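You operate a simulated robot arm through the tools that you are given. There is no shell and no other tool.

You are at the controls of a simulated two-armed robot. One attempt, no reset.

## Task
Spin the two loaded tubes and stand them upright in the SPUN rack.
Fine: one full run as the dials stand; leave the lid open.
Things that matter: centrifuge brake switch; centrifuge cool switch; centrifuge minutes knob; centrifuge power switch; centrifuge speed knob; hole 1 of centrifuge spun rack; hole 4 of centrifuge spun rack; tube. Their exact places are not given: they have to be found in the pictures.

It is judged by the outcome, as a careful person would: the job done as asked, and still so three seconds after it is handed in. It fails if anything else is knocked over, pushed out of place, dropped, spilled or broken. Lids that push on must go on centred and level and be pressed home; caps that screw on are set level and turned clockwise until they are tight.

## Robot
Two 6-joint arms with two-finger parallel grippers on one trunk, on a base that drives. Base frame: it is fixed to the floor where the robot stands at the start and does not move with it; the origin is under the middle of the robot, x ahead of it, y to its left, z up. Units: mm, rad, N and s.
The left shoulder is at the start at [80, 216, 1571], the right one opposite. With the tool pointing down near the work surface each hand reaches from about 780 to 780 mm from the robot's upright axis, wherever it stands, measured 20 degrees to its own side. Places, roughly: centrifuge brake switch [1300, 600, 900]; centrifuge cool switch [1300, 700, 900]; centrifuge minutes knob [1400, 1100, 900]; centrifuge power switch [1300, 700, 800]; centrifuge speed knob [1500, 1200, 900]; hole 1 of centrifuge spun rack [1300, 500, 900]; hole 4 of centrifuge spun rack [1300, 300, 900]; tube [1750, 1250, 1000]. Payload 3.43 kg a hand.
The tool frame of a hand sits at the grasp point between the pads (the TCP): z along the fingers, y along the line on which they close. The tips reach 30 mm beyond it. The gripper opens to 94 mm. The fingers are 28 mm wide and 10 mm thick; the gripper's body (50 by 96 mm) begins 55 mm behind the TCP.
Orientation is that of the tool frame in the base frame, as [roll, pitch, yaw] about the fixed x, y, z axes, in that order (R = Rz(yaw) Ry(pitch) Rx(roll)). With the fingers straight down and closing along the base's y, the tool's x points along the base's -x, its y along +y and its z along -z.

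## Interface
- The arms move only by the tool send_rows. It takes "left_moves", "right_moves" or both (then of equal length, played together; a hand with none holds still); each is a list of rows, each a list of 7 numbers: the gripper command, from -1 (shut) to 1 (fully open), values between in proportion, then the shift along the base's x, y, z in mm, then the turn, a rotation vector about the base's x, y, z in rad. In form: [[fingers, dx, dy, dz, rx, ry, rz], ...]. A call has 1 to 20 rows; each row is the pose to reach, as a shift and turn from the pose commanded when the call began. A row lasts 0.2 s, in which the tool goes at most 50 mm and 0.15 rad; a call with a longer step from one row to the next is refused whole, and so is a gripper value outside its range. Where a pose cannot be reached the arm comes as near as it can. A force on the tool above 40 N (or 10 N above the force at the start of the call, whichever is more), or a blocked arm, ends the call early, and 0.2 s more pass. Each finger travels about 72 mm/s and halts on what it meets, pressing with about 41 N; the grip force reading is that of the motor and also rises with nothing between the fingers. The clock runs only during rows and for 0.2 s after the last one: add rows that repeat a pose to give the fingers time. The reply holds the time, the measured pose of the TCP, the force on the tool along the base axes, the opening and the grip force, in the units named above and with some noise, with the torque about the TCP (base axes, N m) and any sound that the robot's microphone picked up, and new pictures: "views" is both (left out), scene, wrist or none (wrist: the cameras of the hands that moved).
- Cameras (640 x 400 px; columns grow to the right, rows downward): "scene" is now at [109.7, 9.9, 1729.3]; the picture's right is [0.12, -0.99, 0.00], its down [-0.75, -0.09, -0.66] and it looks along [0.65, 0.08, -0.75] (base axes); focal length 276 px, centre (320, 200). "left" rides on the left gripper at [76, -14, -103] in its tool frame; the picture's right is [0.18, 0.98, 0.00], its down [-0.75, 0.14, -0.64] and it looks along [-0.63, 0.12, 0.77] (tool axes); focal length 243 px, centre (320, 200). "right" rides on the right gripper at [76, 14, -103] in its tool frame; the picture's right is [-0.18, 0.98, 0.00], its down [-0.75, -0.14, -0.64] and it looks along [-0.63, -0.12, 0.77] (tool axes); focal length 243 px, centre (320, 200).
- move_column(by): slides the trunk up (or, below 0, down) by that many mm; the arms and the scene camera ride with it, the base frame stays. It gives what a move gives, with no picture.
- roll_base(legs): drives the robot by 1 to 6 legs, each [ahead, left, turn to the left] in mm, mm and rad, along the robot's own axes; the way and the turn of a leg run together, so that a leg with both is an arc; at most 1500 mm and 3.142 rad a leg. The arms and the cameras ride along, it lands a little off, and it stops where it bumps. It gives what a move gives, and a new picture of the scene camera.
- head_to(pan, tilt): turns the head with the scene camera to pan (to the left, within 1.501 rad either way) and tilt (down, from -0.506 to 1.204), counted from straight ahead of the robot. It gives what a move gives, and a new picture of the scene camera.
- probe_pixels(camera, pixels): there is no depth. For up to 12 entries [column, row, z] of the newest picture of that camera ("zoom" is the newest enlarged one), the place [x, y] in the base frame at which the ray of that pixel passes the height z, good to about 2 mm. No time passes.
- inspect(camera, box): a new picture of the part [left, top, right, bottom] of that camera's present view, enlarged. No time passes.
- finish_job(): hands the job in; it is judged then, once.

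Leave the grippers open and the arms clear of the work at the hand-in unless told otherwise.

The tools are called after "Emit:" as a command line: name --argument value ..., lists and objects as JSON in quotes. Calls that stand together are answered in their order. send_rows: Moves the arms, as the interface text tells. Its arguments: {"type":"object","properties":{"left_moves":{"type":"array","items":{"type":"array","items":{"type":"number"}}},"right_moves":{"type":"array","items":{"type":"array","items":{"type":"number"}}},"views":{"type":"string","enum":["both","scene","wrist","none"]}},"required":[]} The other tools are called the same way: move_column (by) slides the trunk up or down; roll_base (legs) drives the base; head_to (pan, tilt) turns the head that bears the scene camera; probe_pixels (camera, pixels) gives the place at which the rays of pixels pass given heights; inspect (camera, box) takes an enlarged picture of a part of a camera's view; finish_job () hands the job in.

At the start:

```text
t: 0.0
left_tool_pos: [517.9, 217.7, 1000.4]
left_tcp_rot: [-3.141, -0.001, 3.142]
left_force: [0.2, -0.1, 0.4]
left_wrist_torque: [-0.01, 0.04, 0.03]
left_grip_width: 93.8
left_finger_force: 0.1
right_tool_pos: [408.8, -211.6, 1001.2]
right_tcp_rot: [-3.14, 0.002, 3.142]
right_force: [-0.4, -0.3, -0.1]
right_wrist_torque: [0.01, -0.01, 0.0]
right_grip_width: 94.0
right_finger_force: 0.2
trunk travel left (down, up): [-801.0, 39.0]
robot x, y, heading: [-0.9, -1.1, -0.002]
head pan, tilt: [0.126, 0.852]
```

scene: 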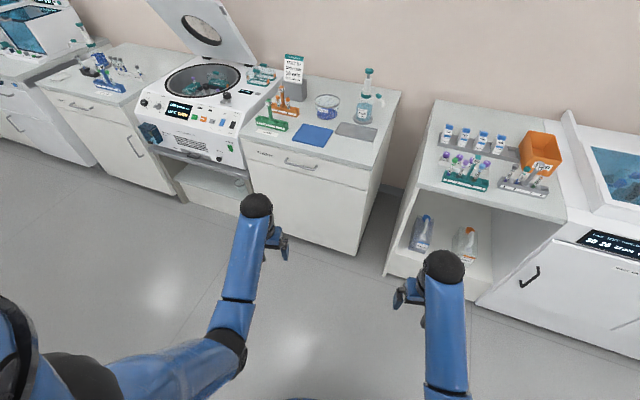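
right: 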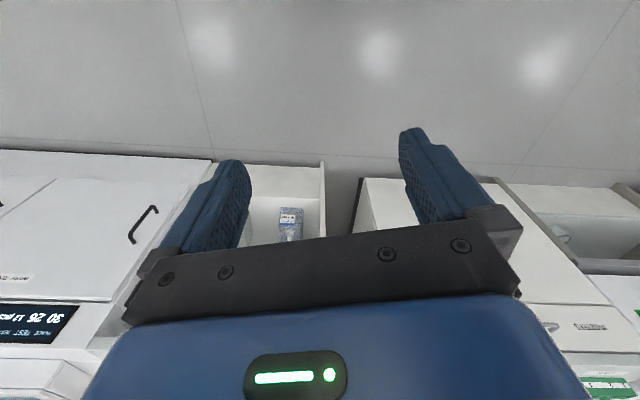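
left: 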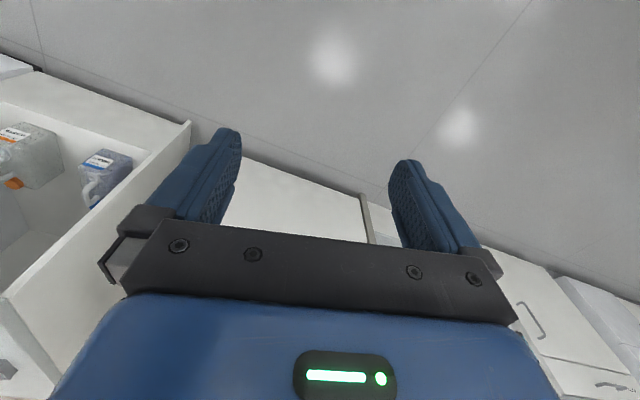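

I see the centrifuge at about (200,90) in the scene picture. First I enlarge it and its surroundings to read the labels.

Emit:
inspect --camera "scene" --box '[120, 0, 280, 100]'

Emit:
inspect --camera "scene" --box '[130, 70, 290, 170]'

Emit:
inspect --camera "scene" --box '[240, 40, 400, 150]'

Emit:
inspect --camera "scene" --box '[0, 0, 160, 100]'

```text
4.00 times, centred on (200, 50) of scene
```

zoom: 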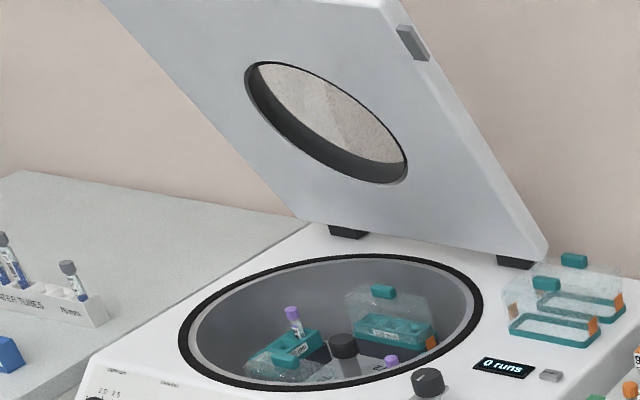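

```text
4.00 times, centred on (210, 120) of scene
```

zoom: 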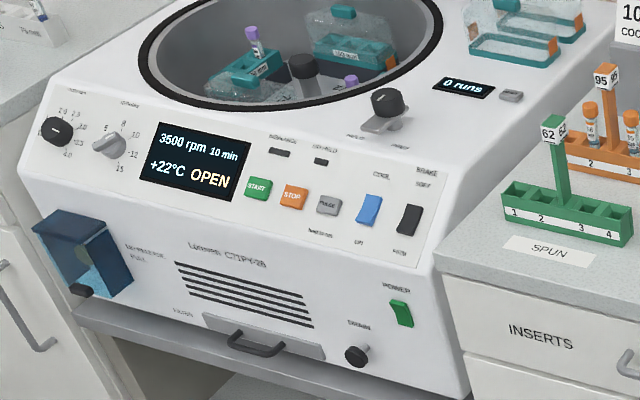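

```text
3.64 times, centred on (320, 95) of scene
```

zoom: 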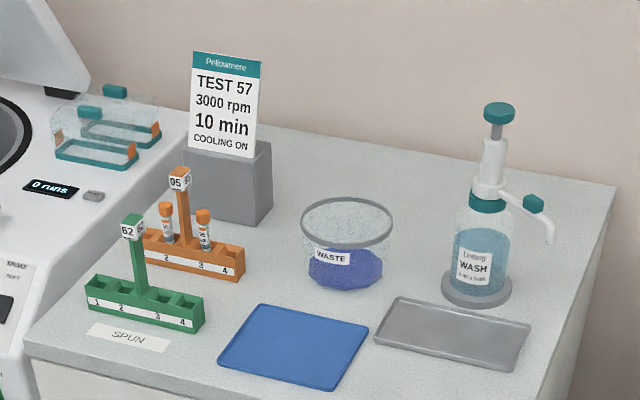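

```text
4.00 times, centred on (80, 50) of scene
```

zoom: 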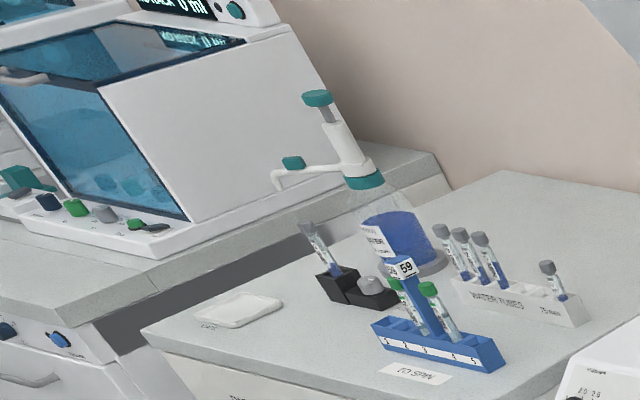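

The panel reads 3500 rpm, 10 min, +22 °C, OPEN; START is at scene (194,117), STOP at (204,119). The green SPUN rack (flag 62) stands right of it. I probe some points to get a layout.

Emit:
probe_pixels --camera "scene" --pixels '[[232, 125, 900], [222, 122, 900], [230, 148, 800], [194, 117, 900], [259, 124, 880], [287, 130, 880], [146, 103, 900], [157, 106, 930], [227, 96, 1000], [199, 82, 1000], [248, 152, 860], [368, 190, 860]]'

Emit:
head_to --pan 0.6 --tilt 0.6

```text
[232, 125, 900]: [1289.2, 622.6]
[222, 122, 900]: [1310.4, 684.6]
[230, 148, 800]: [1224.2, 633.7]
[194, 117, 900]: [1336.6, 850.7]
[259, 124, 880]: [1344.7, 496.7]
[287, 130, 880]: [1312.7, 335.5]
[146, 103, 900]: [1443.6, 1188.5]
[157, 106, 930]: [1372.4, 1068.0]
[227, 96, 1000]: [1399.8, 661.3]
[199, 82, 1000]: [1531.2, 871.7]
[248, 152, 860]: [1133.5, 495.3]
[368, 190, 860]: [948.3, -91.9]
```

```text
t: 0.9
left_tool_pos: [518.1, 219.8, 998.2]
left_tcp_rot: [3.141, 0.0, 3.14]
left_force: [-0.9, 0.8, -0.1]
left_wrist_torque: [0.0, 0.02, 0.03]
left_grip_width: 93.9
left_finger_force: 0.1
right_tool_pos: [410.6, -210.8, 1000.5]
right_tcp_rot: [-3.14, 0.002, 3.141]
right_force: [-0.6, -0.6, -1.2]
right_wrist_torque: [0.01, 0.0, 0.01]
right_grip_width: 93.9
right_finger_force: 0.0
trunk travel left (down, up): [-801.0, 39.0]
robot x, y, heading: [1.0, -1.3, -0.002]
head pan, tilt: [0.6, 0.6]
```

scene: 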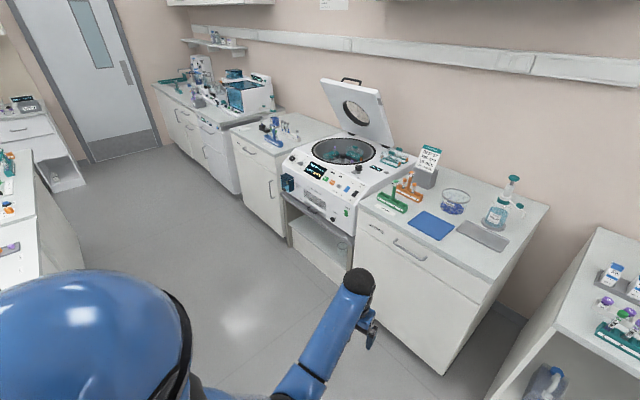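

The benches run along a line turned about -0.3 rad from the robot. Before driving I check the free floor: points of the left bench's foot and the centrifuge bench's foot.

Emit:
probe_pixels --camera "scene" --pixels '[[85, 268, 0], [82, 188, 0], [48, 192, 0], [30, 150, 850], [40, 232, 850], [290, 240, 0], [240, 195, 0], [440, 370, 0], [274, 212, 0]]'

Emit:
head_to --pan 1.3 --tilt 0.6

```text
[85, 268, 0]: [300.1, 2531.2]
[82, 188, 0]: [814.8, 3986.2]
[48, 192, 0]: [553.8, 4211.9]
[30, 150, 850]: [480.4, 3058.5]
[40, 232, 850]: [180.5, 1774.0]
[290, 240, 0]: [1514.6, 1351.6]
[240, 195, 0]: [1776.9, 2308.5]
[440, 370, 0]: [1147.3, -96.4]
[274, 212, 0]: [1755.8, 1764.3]
```

```text
t: 2.0
left_tool_pos: [518.4, 218.7, 999.7]
left_tcp_rot: [3.141, 0.0, 3.142]
left_force: [-0.6, -0.2, 0.6]
left_wrist_torque: [0.01, 0.03, 0.0]
left_grip_width: 94.1
left_finger_force: 0.2
right_tool_pos: [410.0, -211.1, 999.3]
right_tcp_rot: [-3.141, 0.002, -3.14]
right_force: [-0.1, -0.4, 0.5]
right_wrist_torque: [0.01, 0.06, -0.02]
right_grip_width: 94.0
right_finger_force: 0.2
trunk travel left (down, up): [-801.0, 39.0]
robot x, y, heading: [-3.0, 2.6, -0.001]
head pan, tilt: [1.3, 0.6]
```

scene: 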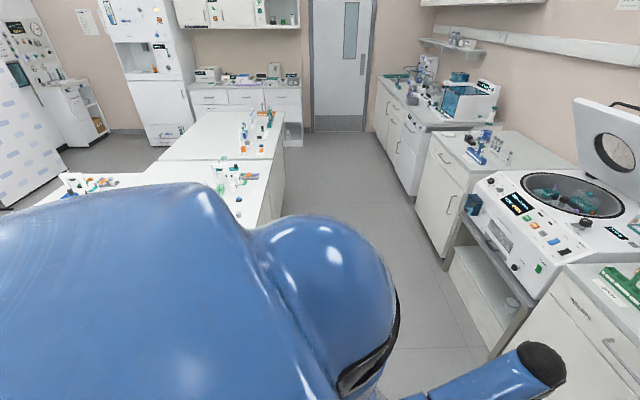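

The island bench is to the left; I probe its edge facing the aisle.

Emit:
probe_pixels --camera "scene" --pixels '[[262, 222, 870], [284, 120, 870], [285, 205, 0], [440, 270, 0], [258, 175, 870]]'

```text
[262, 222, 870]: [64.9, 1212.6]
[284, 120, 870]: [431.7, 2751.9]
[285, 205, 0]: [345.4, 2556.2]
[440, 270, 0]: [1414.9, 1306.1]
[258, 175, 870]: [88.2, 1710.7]
```

The aisle is about 1.2 m wide. I turn to face the bench (-0.305 rad) and slide left 1200 mm.

Emit:
roll_base --legs '[[0, 0, -0.305], [0, 1220, 0]]'

Emit:
head_to --pan 0.0 --tilt 0.6

```text
t: 9.1
left_tool_pos: [932.0, 1204.1, 1000.5]
left_tcp_rot: [-3.141, 0.0, 2.828]
left_force: [-0.1, 0.4, 0.4]
left_wrist_torque: [0.02, 0.02, 0.02]
left_grip_width: 93.9
left_finger_force: 0.0
right_tool_pos: [696.4, 829.7, 999.4]
right_tcp_rot: [3.142, 0.0, 2.828]
right_force: [0.3, 0.3, -0.8]
right_wrist_torque: [-0.05, -0.04, 0.01]
right_grip_width: 93.9
right_finger_force: 0.1
trunk travel left (down, up): [-801.0, 39.0]
robot x, y, heading: [371.2, 1158.5, -0.315]
head pan, tilt: [1.3, 0.6]
```

scene: 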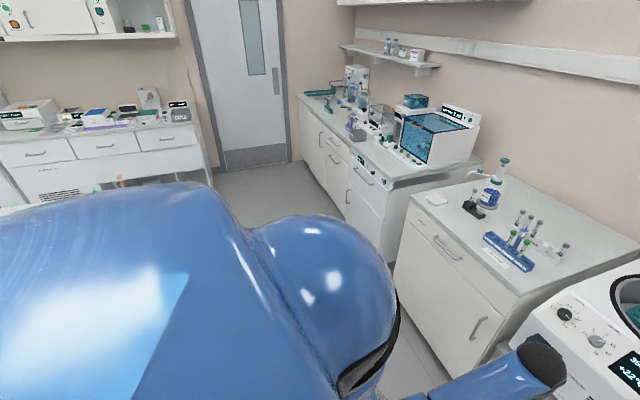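

```text
t: 10.6
left_tool_pos: [932.3, 1206.3, 1000.2]
left_tcp_rot: [3.141, 0.0, 2.828]
left_force: [0.3, -0.3, -0.3]
left_wrist_torque: [0.05, 0.0, 0.03]
left_grip_width: 94.1
left_finger_force: 0.1
right_tool_pos: [696.6, 830.4, 1000.2]
right_tcp_rot: [-3.141, 0.002, 2.828]
right_force: [-1.2, 1.2, 0.5]
right_wrist_torque: [-0.04, -0.01, 0.0]
right_grip_width: 93.9
right_finger_force: 0.0
trunk travel left (down, up): [-801.0, 39.0]
robot x, y, heading: [369.8, 1154.9, -0.315]
head pan, tilt: [0.0, 0.6]
```

scene: 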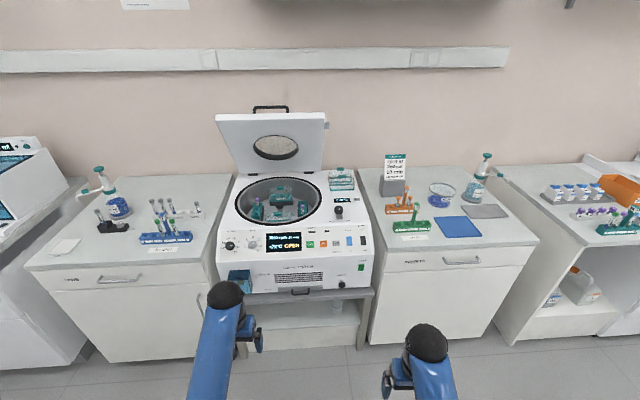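

Now I face the centrifuge. I enlarge the rotor bowl, the panel, and the rack area.

Emit:
inspect --camera "scene" --box '[225, 165, 345, 240]'

Emit:
inspect --camera "scene" --box '[210, 215, 380, 300]'

Emit:
inspect --camera "scene" --box '[210, 95, 340, 180]'

Emit:
inspect --camera "scene" --box '[320, 150, 470, 245]'

```text
5.33 times, centred on (285, 202) of scene
```

zoom: 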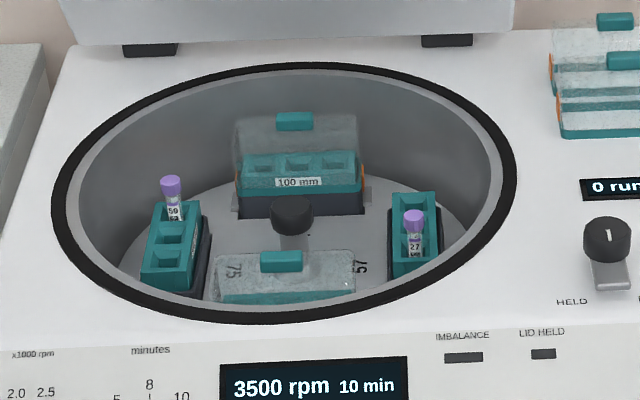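

```text
3.76 times, centred on (295, 258) of scene
```

zoom: 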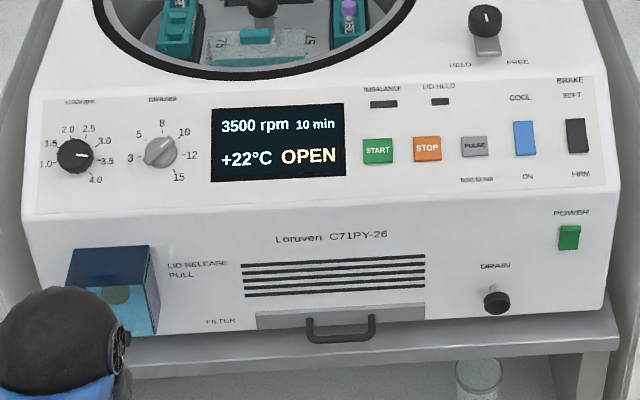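

```text
4.71 times, centred on (275, 138) of scene
```

zoom: 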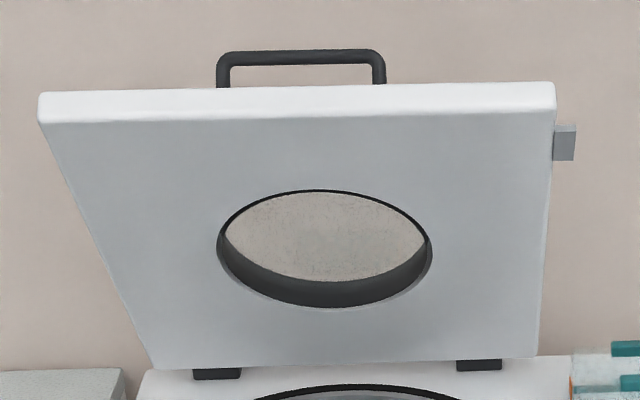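

```text
4.21 times, centred on (395, 198) of scene
```

zoom: 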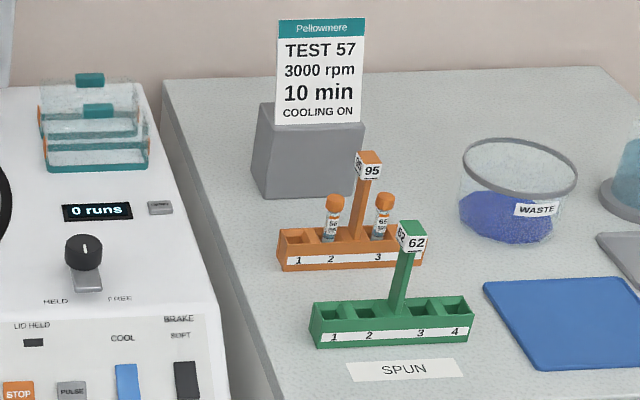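

Seen: four buckets, tubes with lilac caps in the left (59) and right (27) buckets, front and rear buckets lidded. There's a black knob with a HELD/FREE lever on the deck, a "LID RELEASE PULL" box low on the left, and the lid's handle on top. I raise both hands before driving nearer.

Emit:
send_rows --left_moves '[[0.5, 0, 0, 50, 0, 0, 0], [0.5, 0, 0, 100, 0, 0, 0], [0.5, 0, 0, 150, 0, 0, 0], [0.5, 0, 0, 200, 0, 0, 0]]' --right_moves '[[0.5, 0, 0, 50, 0, 0, 0], [0.5, 0, 0, 100, 0, 0, 0], [0.5, 0, 0, 150, 0, 0, 0], [0.5, 0, 0, 200, 0, 0, 0]]' --views "scene"

Emit:
roll_base --legs '[[300, 0, 0]]'

Emit:
head_to --pan 0.05 --tilt 0.85

```text
t: 11.6
left_tool_pos: [1003.8, 1185.1, 1066.9]
left_tcp_rot: [3.141, 0.0, 2.829]
left_force: [0.0, 0.4, -0.3]
left_wrist_torque: [0.02, 0.01, -0.01]
left_grip_width: 70.0
left_finger_force: 0.0
left hand out of reach, approached as far as the arm can: row 1, 2, 3, 4
right_tool_pos: [697.9, 831.0, 1003.0]
right_tcp_rot: [-3.14, 0.003, 2.829]
right_force: [0.2, 0.5, 0.7]
right_wrist_torque: [0.0, 0.02, 0.01]
right_grip_width: 70.6
right_finger_force: 0.1
right hand out of reach, approached as far as the arm can: row 1, 2, 3, 4
trunk travel left (down, up): [-801.0, 39.0]
robot x, y, heading: [370.9, 1156.4, -0.312]
head pan, tilt: [0.0, 0.6]
```

scene: 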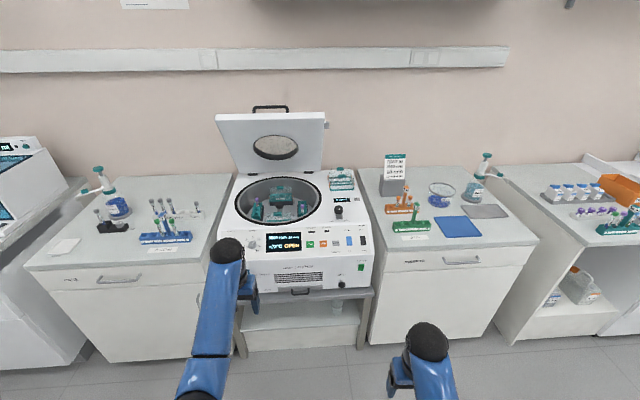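

```text
t: 13.6
left_tool_pos: [1284.6, 1087.4, 1069.1]
left_tcp_rot: [3.141, 0.005, 2.819]
left_force: [-0.4, 0.1, 0.0]
left_wrist_torque: [0.03, 0.04, -0.03]
left_grip_width: 70.4
left_finger_force: 0.0
right_tool_pos: [976.5, 734.7, 1004.4]
right_tcp_rot: [-3.141, 0.007, 2.822]
right_force: [-0.1, -0.5, 0.5]
right_wrist_torque: [0.0, 0.0, -0.02]
right_grip_width: 70.5
right_finger_force: 0.1
trunk travel left (down, up): [-801.0, 39.0]
robot x, y, heading: [653.7, 1062.6, -0.317]
head pan, tilt: [0.0, 0.6]
```

scene: 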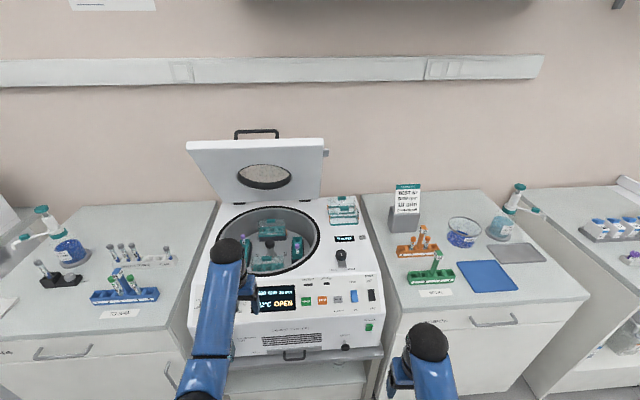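

```text
t: 14.4
left_tool_pos: [1287.2, 1086.9, 1067.5]
left_tcp_rot: [3.141, 0.003, 2.821]
left_force: [0.8, -0.3, -0.3]
left_wrist_torque: [-0.03, -0.01, -0.02]
left_grip_width: 70.5
left_finger_force: 0.0
right_tool_pos: [978.7, 733.9, 1003.7]
right_tcp_rot: [-3.139, 0.004, 2.823]
right_force: [0.0, -0.8, -0.1]
right_wrist_torque: [0.03, -0.01, -0.02]
right_grip_width: 70.3
right_finger_force: 0.1
trunk travel left (down, up): [-801.0, 39.0]
robot x, y, heading: [656.5, 1064.8, -0.318]
head pan, tilt: [0.051, 0.85]
```

scene: 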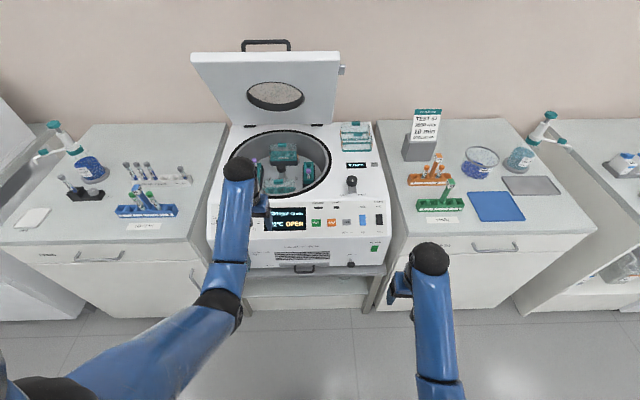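

The left arm hides part of the rotor. I swing the left hand out to the left to clear the view.

Emit:
send_rows --left_moves '[[0.5, -4, 40, 0, 0, 0, 0], [0.5, -8, 80, 0, 0, 0, 0], [0.5, -12, 120, 0, 0, 0, 0], [0.5, -16, 160, 0, 0, 0, 0], [0.5, -20, 200, 0, 0, 0, 0], [0.5, -23, 240, 0, 0, 0, 0], [0.5, -26, 282, 0, 0, 0, 0], [0.5, -26, 282, 0, 0, 0, 0]]' --views "both"

Emit:
inspect --camera "scene" --box '[220, 120, 350, 205]'

Emit:
inspect --camera "scene" --box '[200, 180, 400, 290]'

Emit:
inspect --camera "scene" --box '[325, 110, 485, 220]'

```text
t: 16.2
left_tool_pos: [1272.6, 1372.3, 1053.3]
left_tcp_rot: [-3.141, 0.003, 2.821]
left_force: [-0.2, -0.2, -0.4]
left_wrist_torque: [-0.03, 0.01, 0.0]
left_grip_width: 70.6
left_finger_force: 0.0
left hand out of reach, approached as far as the arm can: row 1, 2, 3, 4, 5, 6, 7, 8
right_tool_pos: [979.6, 734.9, 1004.3]
right_tcp_rot: [-3.14, 0.003, 2.822]
right_force: [-0.1, 0.0, -0.3]
right_wrist_torque: [0.0, -0.03, -0.01]
right_grip_width: 70.6
right_finger_force: 0.1
trunk travel left (down, up): [-801.0, 39.0]
robot x, y, heading: [656.9, 1062.2, -0.322]
head pan, tilt: [0.051, 0.85]
```

scene: 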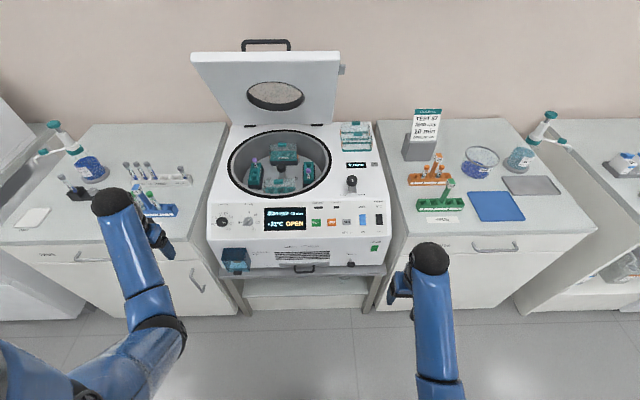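
left: 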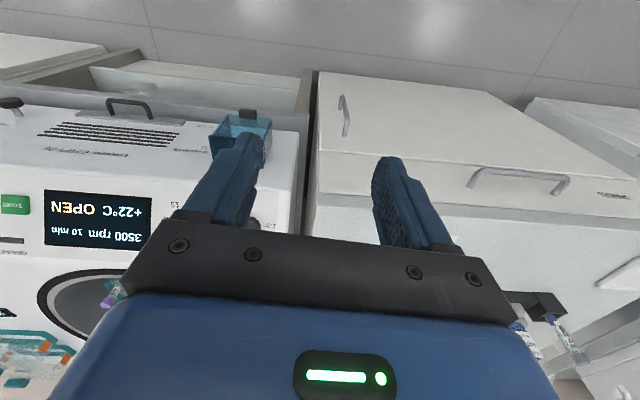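

```text
4.71 times, centred on (285, 162) of scene
```

zoom: 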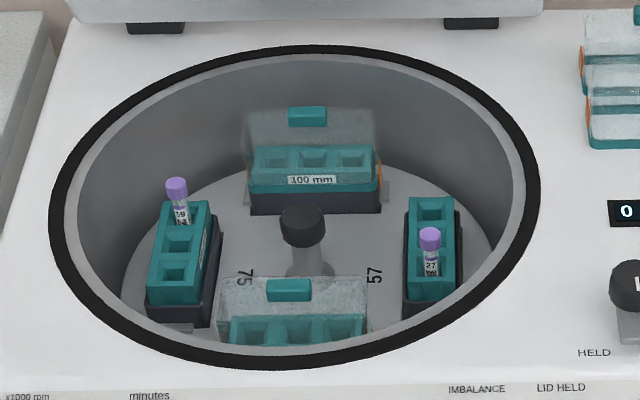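

```text
3.20 times, centred on (300, 235) of scene
```

zoom: 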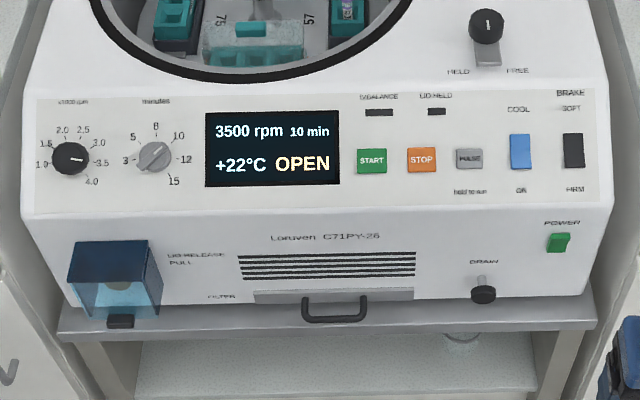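

```text
3.64 times, centred on (405, 165) of scene
```

zoom: 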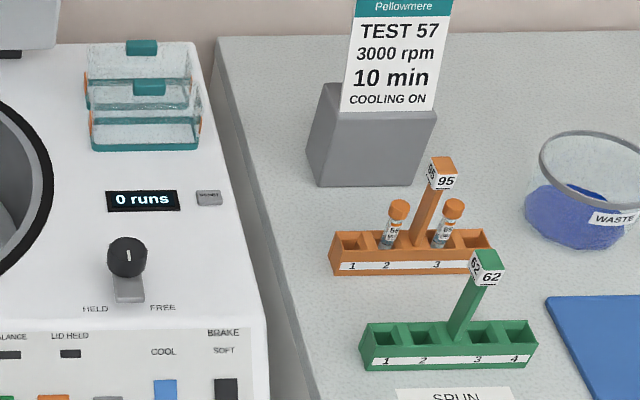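

The tubes sit in the rear hole of the left bucket and the front hole of the right bucket, i.e. opposite. I take tighter enlargements of the HELD/FREE knob and the switches.

Emit:
inspect --camera "scene" --box '[325, 155, 405, 215]'

Emit:
inspect --camera "scene" --box '[300, 200, 400, 260]'

Emit:
inspect --camera "scene" --box '[205, 195, 305, 255]'

Emit:
inspect --camera "scene" --box '[205, 235, 305, 295]'

Emit:
inspect --camera "left" --box '[0, 80, 300, 400]'

```text
6.67 times, centred on (365, 185) of scene
```

zoom: 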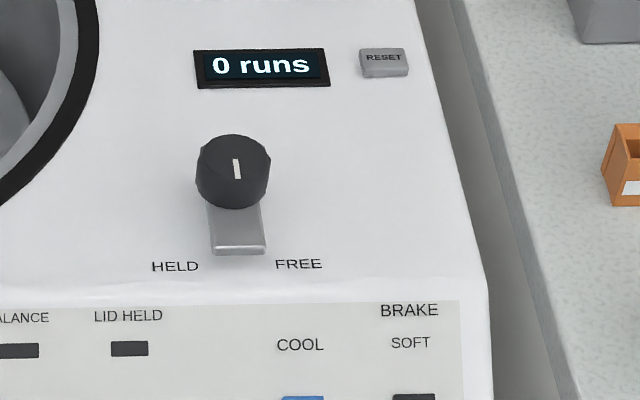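

```text
6.40 times, centred on (350, 230) of scene
```

zoom: 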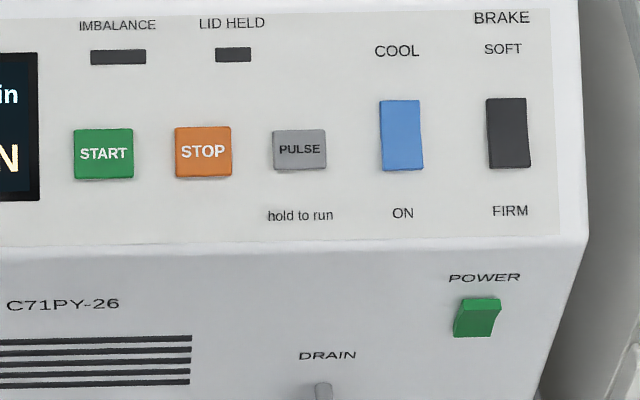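

```text
6.40 times, centred on (255, 225) of scene
```

zoom: 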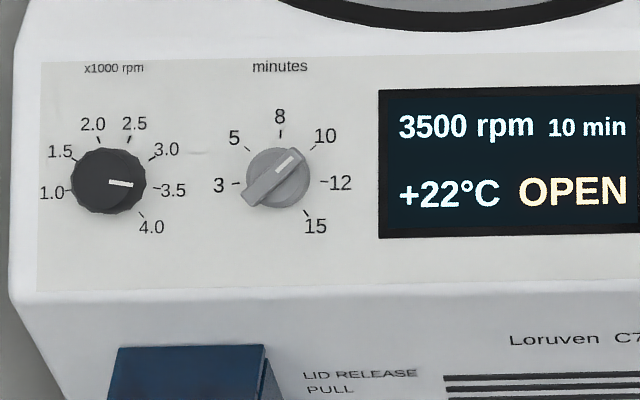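

```text
6.40 times, centred on (255, 265) of scene
```

zoom: 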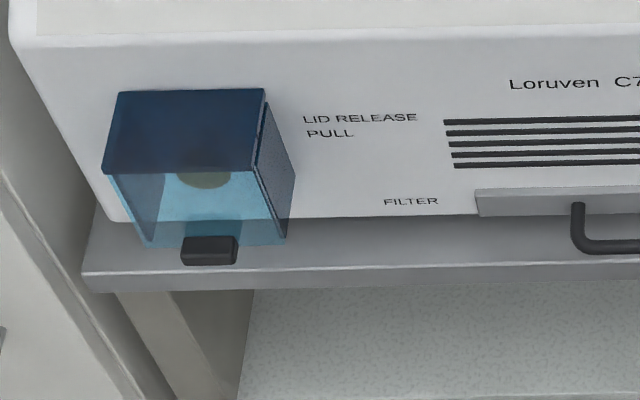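

```text
1.25 times, centred on (150, 240) of left
```

zoom: 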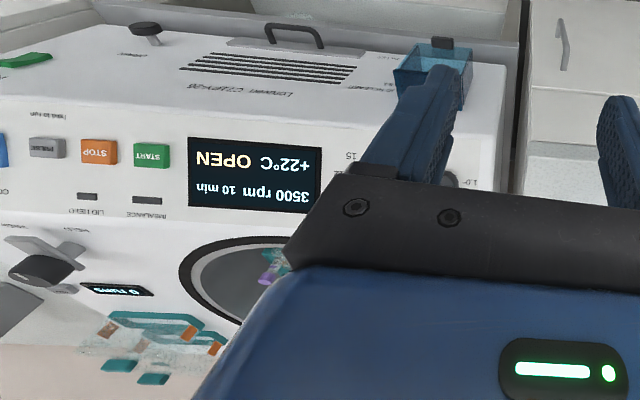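

I probe the main points assuming deck ≈ 980 mm and panel ≈ 900, to plan positions, and check the same points' heights later with the wrist cameras.

Emit:
probe_pixels --camera "scene" --pixels '[[352, 183, 980], [317, 222, 920], [280, 162, 980], [228, 185, 980], [332, 166, 980], [290, 40, 1400], [265, 45, 1400], [236, 258, 830], [420, 205, 900], [462, 204, 900], [392, 262, 860], [600, 228, 860]]'

```text
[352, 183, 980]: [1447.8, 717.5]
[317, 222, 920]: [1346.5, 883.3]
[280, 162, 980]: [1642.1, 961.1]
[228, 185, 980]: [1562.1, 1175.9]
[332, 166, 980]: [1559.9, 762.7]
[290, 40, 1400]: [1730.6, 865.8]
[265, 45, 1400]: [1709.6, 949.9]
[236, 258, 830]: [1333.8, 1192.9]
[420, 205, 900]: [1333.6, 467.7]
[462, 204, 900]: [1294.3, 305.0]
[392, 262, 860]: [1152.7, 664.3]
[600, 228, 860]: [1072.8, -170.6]
```

Triangulating: START ≈ (1375, 875, 876), HELD/FREE knob top ≈ (1480, 705, 951). I move ahead 130 mm so the bowl is in reach.

Emit:
roll_base --legs '[[130, 0, 0]]'

```text
t: 17.5
left_tool_pos: [1395.5, 1333.0, 1054.4]
left_tcp_rot: [3.14, 0.007, 2.823]
left_force: [-0.4, -0.8, 0.1]
left_wrist_torque: [-0.02, -0.05, -0.02]
left_grip_width: 70.6
left_finger_force: 0.0
right_tool_pos: [1104.1, 694.7, 1005.4]
right_tcp_rot: [-3.14, 0.008, 2.823]
right_force: [-0.2, 0.8, 1.2]
right_wrist_torque: [0.02, -0.03, -0.01]
right_grip_width: 70.5
right_finger_force: 0.0
trunk travel left (down, up): [-801.0, 39.0]
robot x, y, heading: [780.8, 1025.2, -0.321]
head pan, tilt: [0.051, 0.85]
```

scene: 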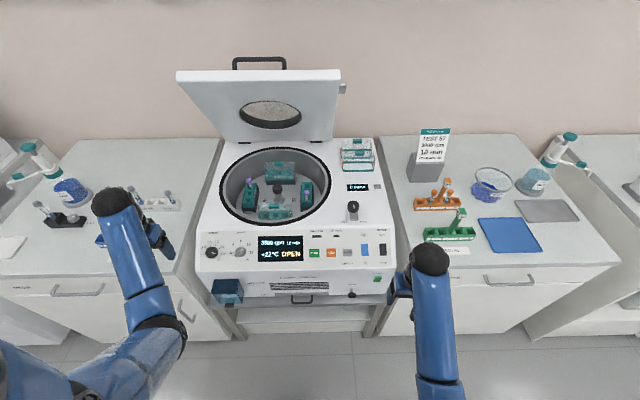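

I now bring the right hand over the front of the deck to look at the HELD/FREE knob with the wrist camera.

Emit:
send_rows --right_moves '[[0.5, 45, 8, 12, 0, 0, 0], [0.5, 90, 16, 25, 0, 0, 0], [0.5, 135, 24, 38, 0, 0, 0], [0.5, 180, 31, 50, 0, 0, 0], [0.5, 225, 38, 63, 0, 0, 0], [0.5, 268, 46, 75, 0, 0, 0], [0.5, 268, 46, 75, 0, 0, 0]]' --views "both"

Emit:
inspect --camera "right" --box '[160, 60, 480, 260]'

```text
t: 19.1
left_tool_pos: [1397.9, 1330.3, 1054.5]
left_tcp_rot: [3.14, 0.004, 2.823]
left_force: [0.8, 0.0, 0.2]
left_wrist_torque: [-0.03, 0.0, 0.01]
left_grip_width: 70.6
left_finger_force: 0.0
right_tool_pos: [1372.2, 739.9, 1079.8]
right_tcp_rot: [-3.139, 0.004, 2.823]
right_force: [-0.7, 0.0, -0.2]
right_wrist_torque: [-0.02, 0.01, 0.0]
right_grip_width: 70.5
right_finger_force: 0.1
right hand out of reach, approached as far as the arm can: row 1, 2, 3
trunk travel left (down, up): [-801.0, 39.0]
robot x, y, heading: [782.9, 1019.0, -0.32]
head pan, tilt: [0.051, 0.85]
```

scene: 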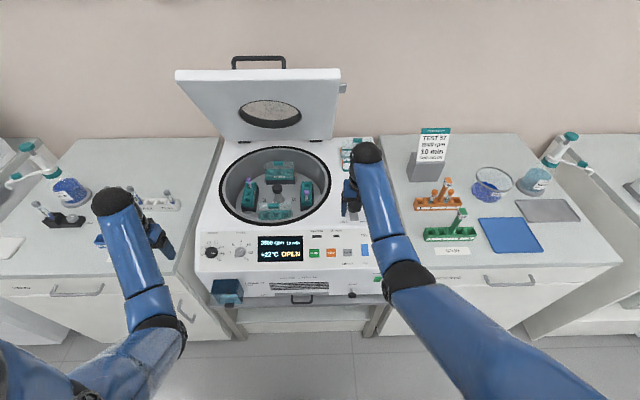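
right: 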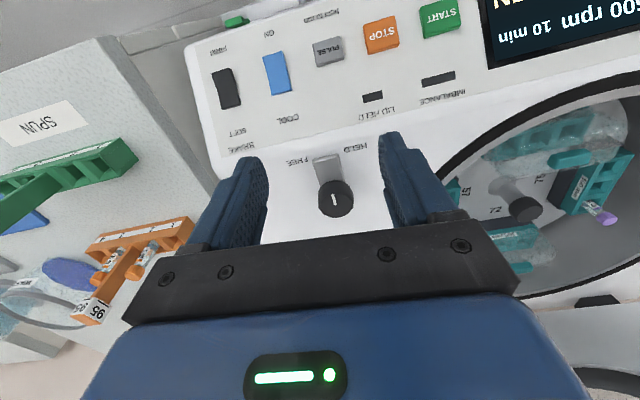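

```text
2.00 times, centred on (320, 160) of right
```

zoom: 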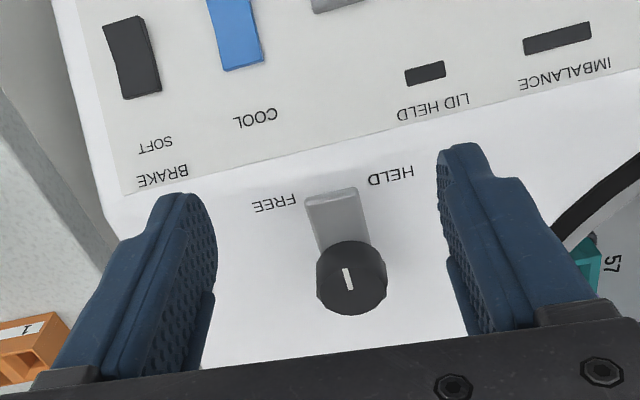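

The knob's plate points straight to the front, between FREE and HELD. Now I study the lid handle at (258,60) and the lid's side tab at (343,88).

Emit:
inspect --camera "scene" --box '[220, 45, 300, 95]'

Emit:
inspect --camera "scene" --box '[300, 60, 380, 110]'

Emit:
probe_pixels --camera "scene" --pixels '[[258, 58, 1400], [258, 58, 1300], [235, 60, 1350], [283, 59, 1350], [180, 75, 1350], [338, 72, 1350], [220, 142, 930], [330, 140, 930]]'

```text
8.00 times, centred on (260, 70) of scene
```

zoom: 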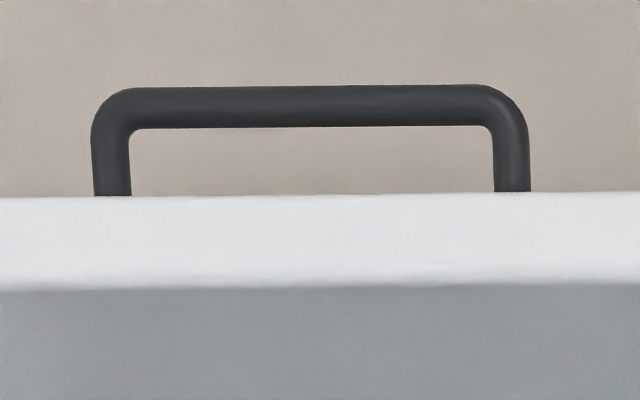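

```text
8.00 times, centred on (340, 85) of scene
```

zoom: 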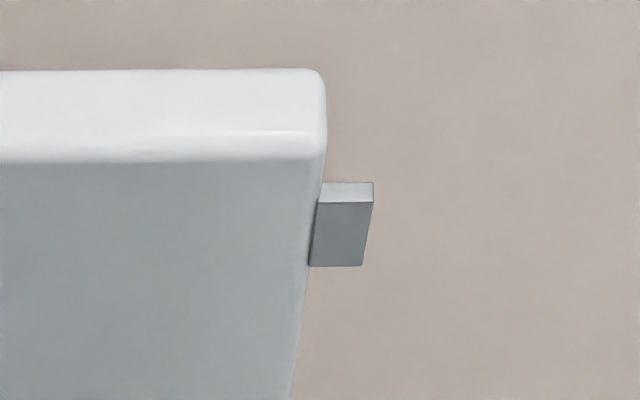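

```text
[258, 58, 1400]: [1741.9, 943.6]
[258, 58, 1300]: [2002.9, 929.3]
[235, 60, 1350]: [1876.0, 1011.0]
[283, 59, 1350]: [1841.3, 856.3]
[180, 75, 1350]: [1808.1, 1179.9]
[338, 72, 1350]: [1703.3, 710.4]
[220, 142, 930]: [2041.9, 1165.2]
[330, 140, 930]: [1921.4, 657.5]
```

I need the lid's real size and angle. I zoom at its lower edge and corners.

Emit:
inspect --camera "scene" --box '[165, 50, 365, 160]'

Emit:
move_column --by 38

Emit:
inspect --camera "scene" --box '[165, 50, 365, 160]'

```text
3.20 times, centred on (265, 105) of scene
```

zoom: 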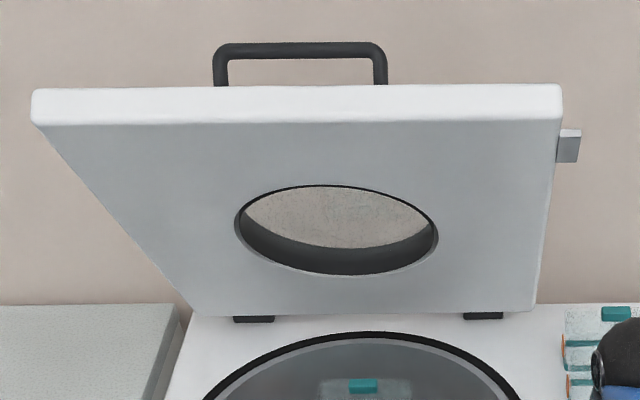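

```text
t: 19.9
left_tool_pos: [1397.9, 1330.5, 1091.2]
left_tcp_rot: [3.14, 0.004, 2.822]
left_force: [-0.5, 0.1, -0.1]
left_wrist_torque: [0.0, 0.0, -0.01]
left_grip_width: 70.4
left_finger_force: 0.1
right_tool_pos: [1371.0, 740.4, 1119.1]
right_tcp_rot: [-3.14, 0.005, 2.823]
right_force: [-0.1, 0.1, -0.4]
right_wrist_torque: [0.0, 0.01, -0.01]
right_grip_width: 70.8
right_finger_force: 0.1
trunk travel left (down, up): [-839.0, 1.0]
robot x, y, heading: [779.9, 1019.5, -0.318]
head pan, tilt: [0.051, 0.85]
```

```text
3.20 times, centred on (265, 105) of scene
```

zoom: 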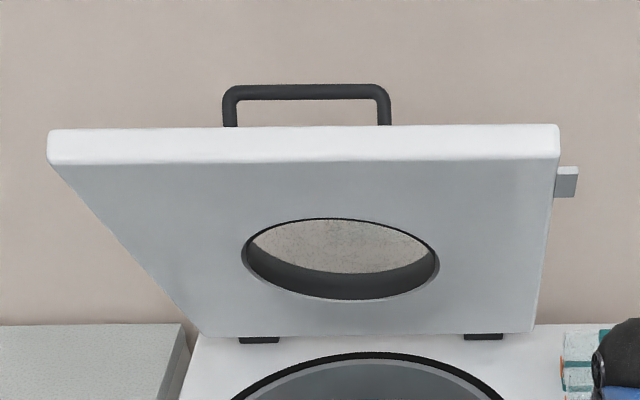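

From the two views: lid stands open at about 60° (hinge at the rear, front edge ≈ 1340–1360 mm high), its U-handle sits on the outer face with the bar near 1385 mm high, about 975 mm ahead of me and 220 left – in the left arm's line. I roll 80 mm further ahead.

Emit:
roll_base --legs '[[80, 0, 0]]'

Emit:
inspect --camera "right" --box '[160, 60, 480, 260]'

```text
t: 21.0
left_tool_pos: [1462.6, 1309.7, 1096.6]
left_tcp_rot: [3.141, 0.014, 2.821]
left_force: [-1.4, 0.2, 0.1]
left_wrist_torque: [-0.05, -0.08, 0.01]
left_grip_width: 70.2
left_finger_force: 0.0
right_tool_pos: [1432.7, 719.9, 1125.4]
right_tcp_rot: [-3.139, 0.014, 2.822]
right_force: [-1.0, 1.3, -0.1]
right_wrist_torque: [-0.02, -0.1, -0.02]
right_grip_width: 70.7
right_finger_force: 0.0
trunk travel left (down, up): [-839.0, 1.0]
robot x, y, heading: [853.9, 997.9, -0.317]
head pan, tilt: [0.051, 0.85]
```

scene: 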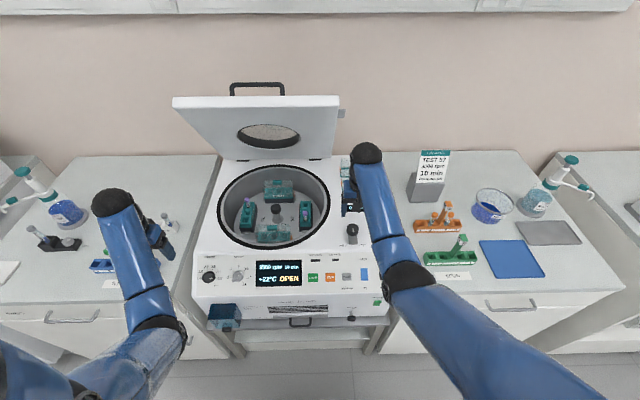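

```text
2.00 times, centred on (320, 160) of right
```

zoom: 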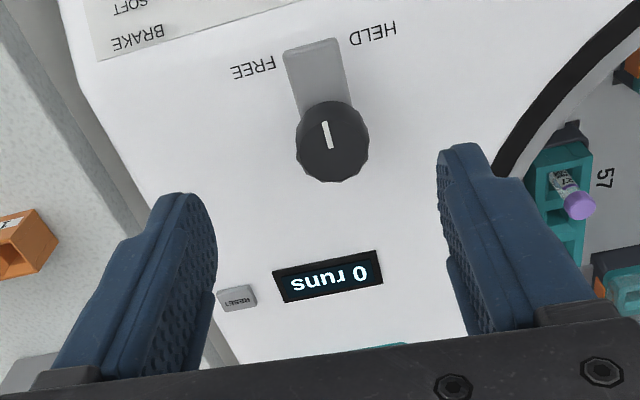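

The run counter reads 0; the plate mark points to the front. I probe the handle bar again from here for a second triangulation, zooming first.

Emit:
inspect --camera "scene" --box '[160, 60, 360, 185]'

Emit:
probe_pixels --camera "zoom" --pixels '[[310, 85, 1400], [310, 85, 1370], [310, 85, 1340], [40, 120, 1360], [568, 120, 1360], [50, 152, 1340], [566, 150, 1340], [200, 313, 950], [545, 313, 950]]'

```text
3.20 times, centred on (260, 122) of scene
```

zoom: 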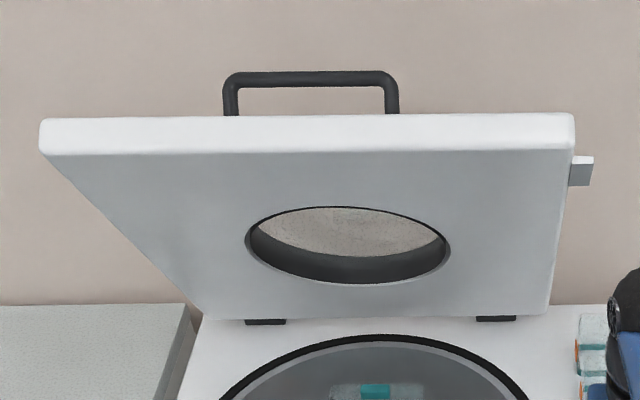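

```text
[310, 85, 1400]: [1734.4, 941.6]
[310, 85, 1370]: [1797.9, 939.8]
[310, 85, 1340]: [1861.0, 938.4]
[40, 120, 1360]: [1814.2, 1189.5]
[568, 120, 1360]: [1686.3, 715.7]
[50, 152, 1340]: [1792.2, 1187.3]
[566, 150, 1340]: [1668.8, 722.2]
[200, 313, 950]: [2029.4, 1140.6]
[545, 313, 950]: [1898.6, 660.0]
```

I check the centrifuge's heading with several parallel lines: hinge blocks, panel edge, START/STOP buttons.

Emit:
inspect --camera "scene" --box '[190, 210, 400, 341]'

Emit:
probe_pixels --camera "scene" --pixels '[[243, 160.1, 940], [315.3, 158.9, 940], [267.5, 206, 880], [291, 206, 880], [217, 206, 920], [328, 206, 920]]'

```text
3.05 times, centred on (295, 276) of scene
```

zoom: 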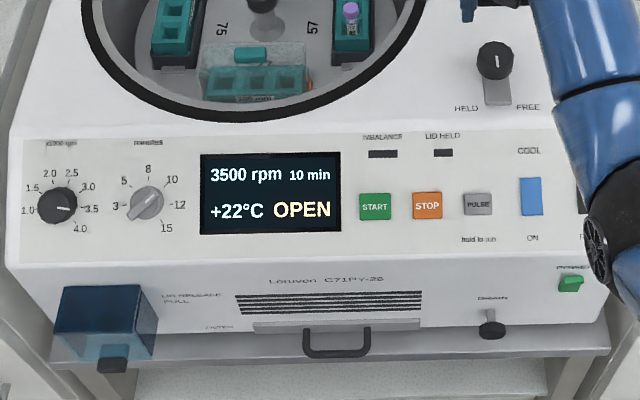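

```text
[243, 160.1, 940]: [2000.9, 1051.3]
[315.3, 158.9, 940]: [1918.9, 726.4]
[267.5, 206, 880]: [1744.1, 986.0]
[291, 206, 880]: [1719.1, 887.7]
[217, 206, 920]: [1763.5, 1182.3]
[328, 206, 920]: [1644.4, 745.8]
```

Emit:
probe_pixels --camera "zoom" --pixels '[[375, 207, 880], [427, 205, 880], [478, 204, 880], [531, 196, 880], [375, 207, 870], [427, 205, 870], [382, 154, 905], [443, 153, 905], [494, 60, 950], [494, 100, 930], [40, 140, 905], [560, 135, 905]]'

```text
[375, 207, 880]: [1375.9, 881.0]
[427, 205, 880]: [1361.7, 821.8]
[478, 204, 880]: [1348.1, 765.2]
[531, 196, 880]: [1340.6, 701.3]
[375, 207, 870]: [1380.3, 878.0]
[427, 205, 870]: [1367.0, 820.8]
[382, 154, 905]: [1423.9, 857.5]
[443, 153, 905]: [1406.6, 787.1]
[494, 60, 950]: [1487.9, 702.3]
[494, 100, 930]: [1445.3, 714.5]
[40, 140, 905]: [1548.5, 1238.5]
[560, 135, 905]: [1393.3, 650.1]
```

The centrifuge faces heading ≈ -0.25. Now I turn the left hand about the vertical by -1.50 rad so that its fingers will close across the handle bar.

Emit:
send_rows --left_moves '[[0.5, 0, 0, 0, 0, 0, -0.14], [0.5, 0, 0, 0, 0, 0, -0.28], [0.5, 0, 0, 0, 0, 0, -0.42], [0.5, 0, 0, 0, 0, 0, -0.56], [0.5, 0, 0, 0, 0, 0, -0.7], [0.5, 0, 0, 0, 0, 0, -0.84], [0.5, 0, 0, 0, 0, 0, -0.98], [0.5, 0, 0, 0, 0, 0, -1.12], [0.5, 0, 0, 0, 0, 0, -1.26], [0.5, 0, 0, 0, 0, 0, -1.4], [0.5, 0, 0, 0, 0, 0, -1.5]]' --views "both"

```text
t: 23.4
left_tool_pos: [1473.4, 1307.5, 1090.2]
left_tcp_rot: [3.14, 0.003, 1.321]
left_force: [0.2, 0.4, 0.2]
left_wrist_torque: [0.0, -0.02, -0.03]
left_grip_width: 70.5
left_finger_force: 0.2
right_tool_pos: [1445.7, 715.8, 1117.9]
right_tcp_rot: [-3.141, 0.005, 2.822]
right_force: [-0.5, 0.0, 0.3]
right_wrist_torque: [-0.02, -0.03, -0.02]
right_grip_width: 70.4
right_finger_force: 0.1
trunk travel left (down, up): [-839.0, 1.0]
robot x, y, heading: [855.5, 995.6, -0.321]
head pan, tilt: [0.051, 0.85]
```

scene: 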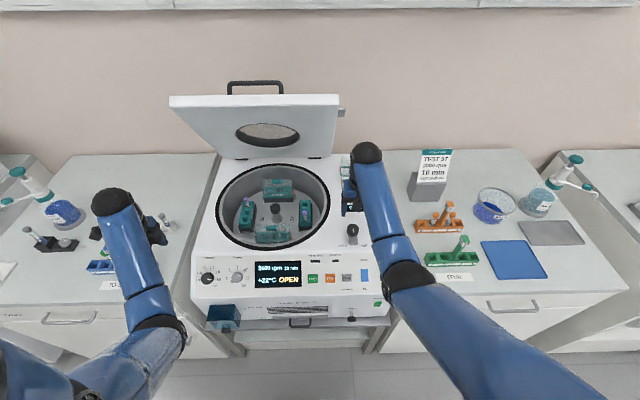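
left: 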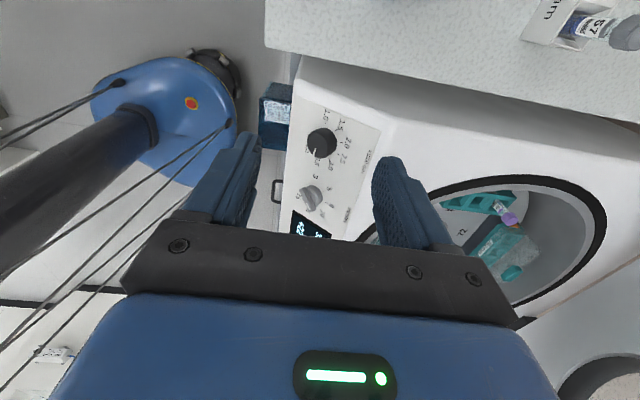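

The turn worked. Next the left hand goes in front of the lid's centre (tool still pointing down), then straight up to z ≈ 1500, well before the lid's front edge.

Emit:
send_rows --left_moves '[[0.5, 18, -44, 5, 0, 0, 0], [0.5, 35, -87, 10, 0, 0, 0], [0.5, 52, -130, 15, 0, 0, 0], [0.5, 70, -174, 20, 0, 0, 0], [0.5, 87, -217, 25, 0, 0, 0], [0.5, 105, -261, 30, 0, 0, 0], [0.5, 122, -304, 30, 0, 0, 0], [0.5, 122, -304, 75, 0, 0, 0], [0.5, 122, -304, 120, 0, 0, 0], [0.5, 122, -304, 165, 0, 0, 0], [0.5, 122, -304, 210, 0, 0, 0], [0.5, 122, -304, 255, 0, 0, 0], [0.5, 122, -304, 300, 0, 0, 0], [0.5, 122, -304, 345, 0, 0, 0], [0.5, 122, -304, 390, 0, 0, 0], [0.5, 122, -304, 410, 0, 0, 0]]' --views "both"

```text
t: 26.8
left_tool_pos: [1628.6, 987.8, 1497.4]
left_tcp_rot: [-3.139, 0.005, 1.323]
left_force: [0.0, 0.0, 0.8]
left_wrist_torque: [0.03, -0.01, 0.0]
left_grip_width: 70.7
left_finger_force: 0.0
left hand out of reach, approached as far as the arm can: row 10, 11, 12, 13, 14, 15, 16
right_tool_pos: [1444.6, 716.9, 1117.8]
right_tcp_rot: [-3.138, 0.003, 2.822]
right_force: [-0.2, 0.5, -0.2]
right_wrist_torque: [-0.05, -0.01, 0.01]
right_grip_width: 70.6
right_finger_force: 0.0
trunk travel left (down, up): [-839.0, 1.0]
robot x, y, heading: [859.3, 1000.1, -0.319]
head pan, tilt: [0.051, 0.85]
```

scene: 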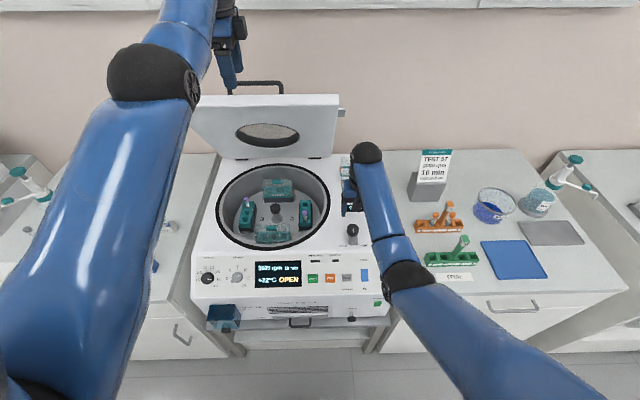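
left: 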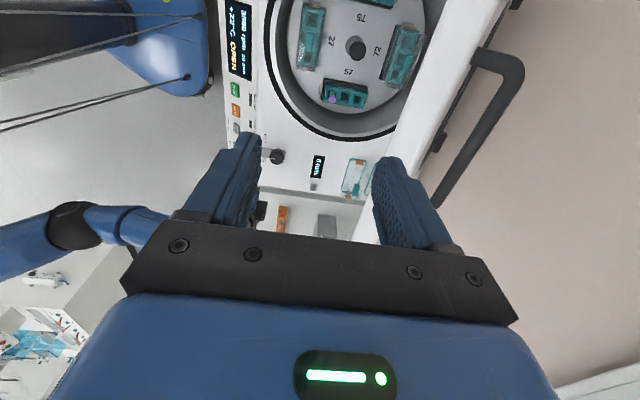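

The left wrist camera sees the handle: its left corner near (505,65), bar running down to (445,195). I probe it at several heights.

Emit:
probe_pixels --camera "left" --pixels '[[510, 75, 1410], [510, 75, 1380], [445, 190, 1410], [445, 190, 1380], [445, 190, 1350], [510, 75, 1350], [478, 55, 1370], [425, 130, 1360], [440, 100, 1340]]'

Emit:
inspect --camera "left" --box '[340, 0, 600, 220]'

```text
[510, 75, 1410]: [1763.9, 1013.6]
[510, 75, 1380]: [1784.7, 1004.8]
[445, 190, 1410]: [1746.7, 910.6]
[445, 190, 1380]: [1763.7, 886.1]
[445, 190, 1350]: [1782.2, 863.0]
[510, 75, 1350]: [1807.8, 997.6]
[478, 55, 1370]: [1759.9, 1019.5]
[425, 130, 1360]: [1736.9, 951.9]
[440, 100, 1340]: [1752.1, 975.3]
```

```text
1.82 times, centred on (470, 110) of left
```

zoom: 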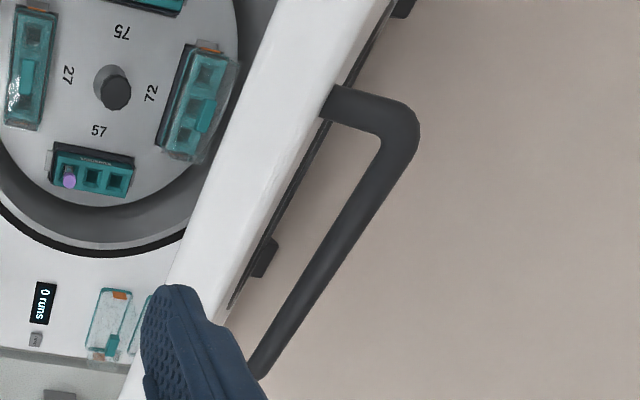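

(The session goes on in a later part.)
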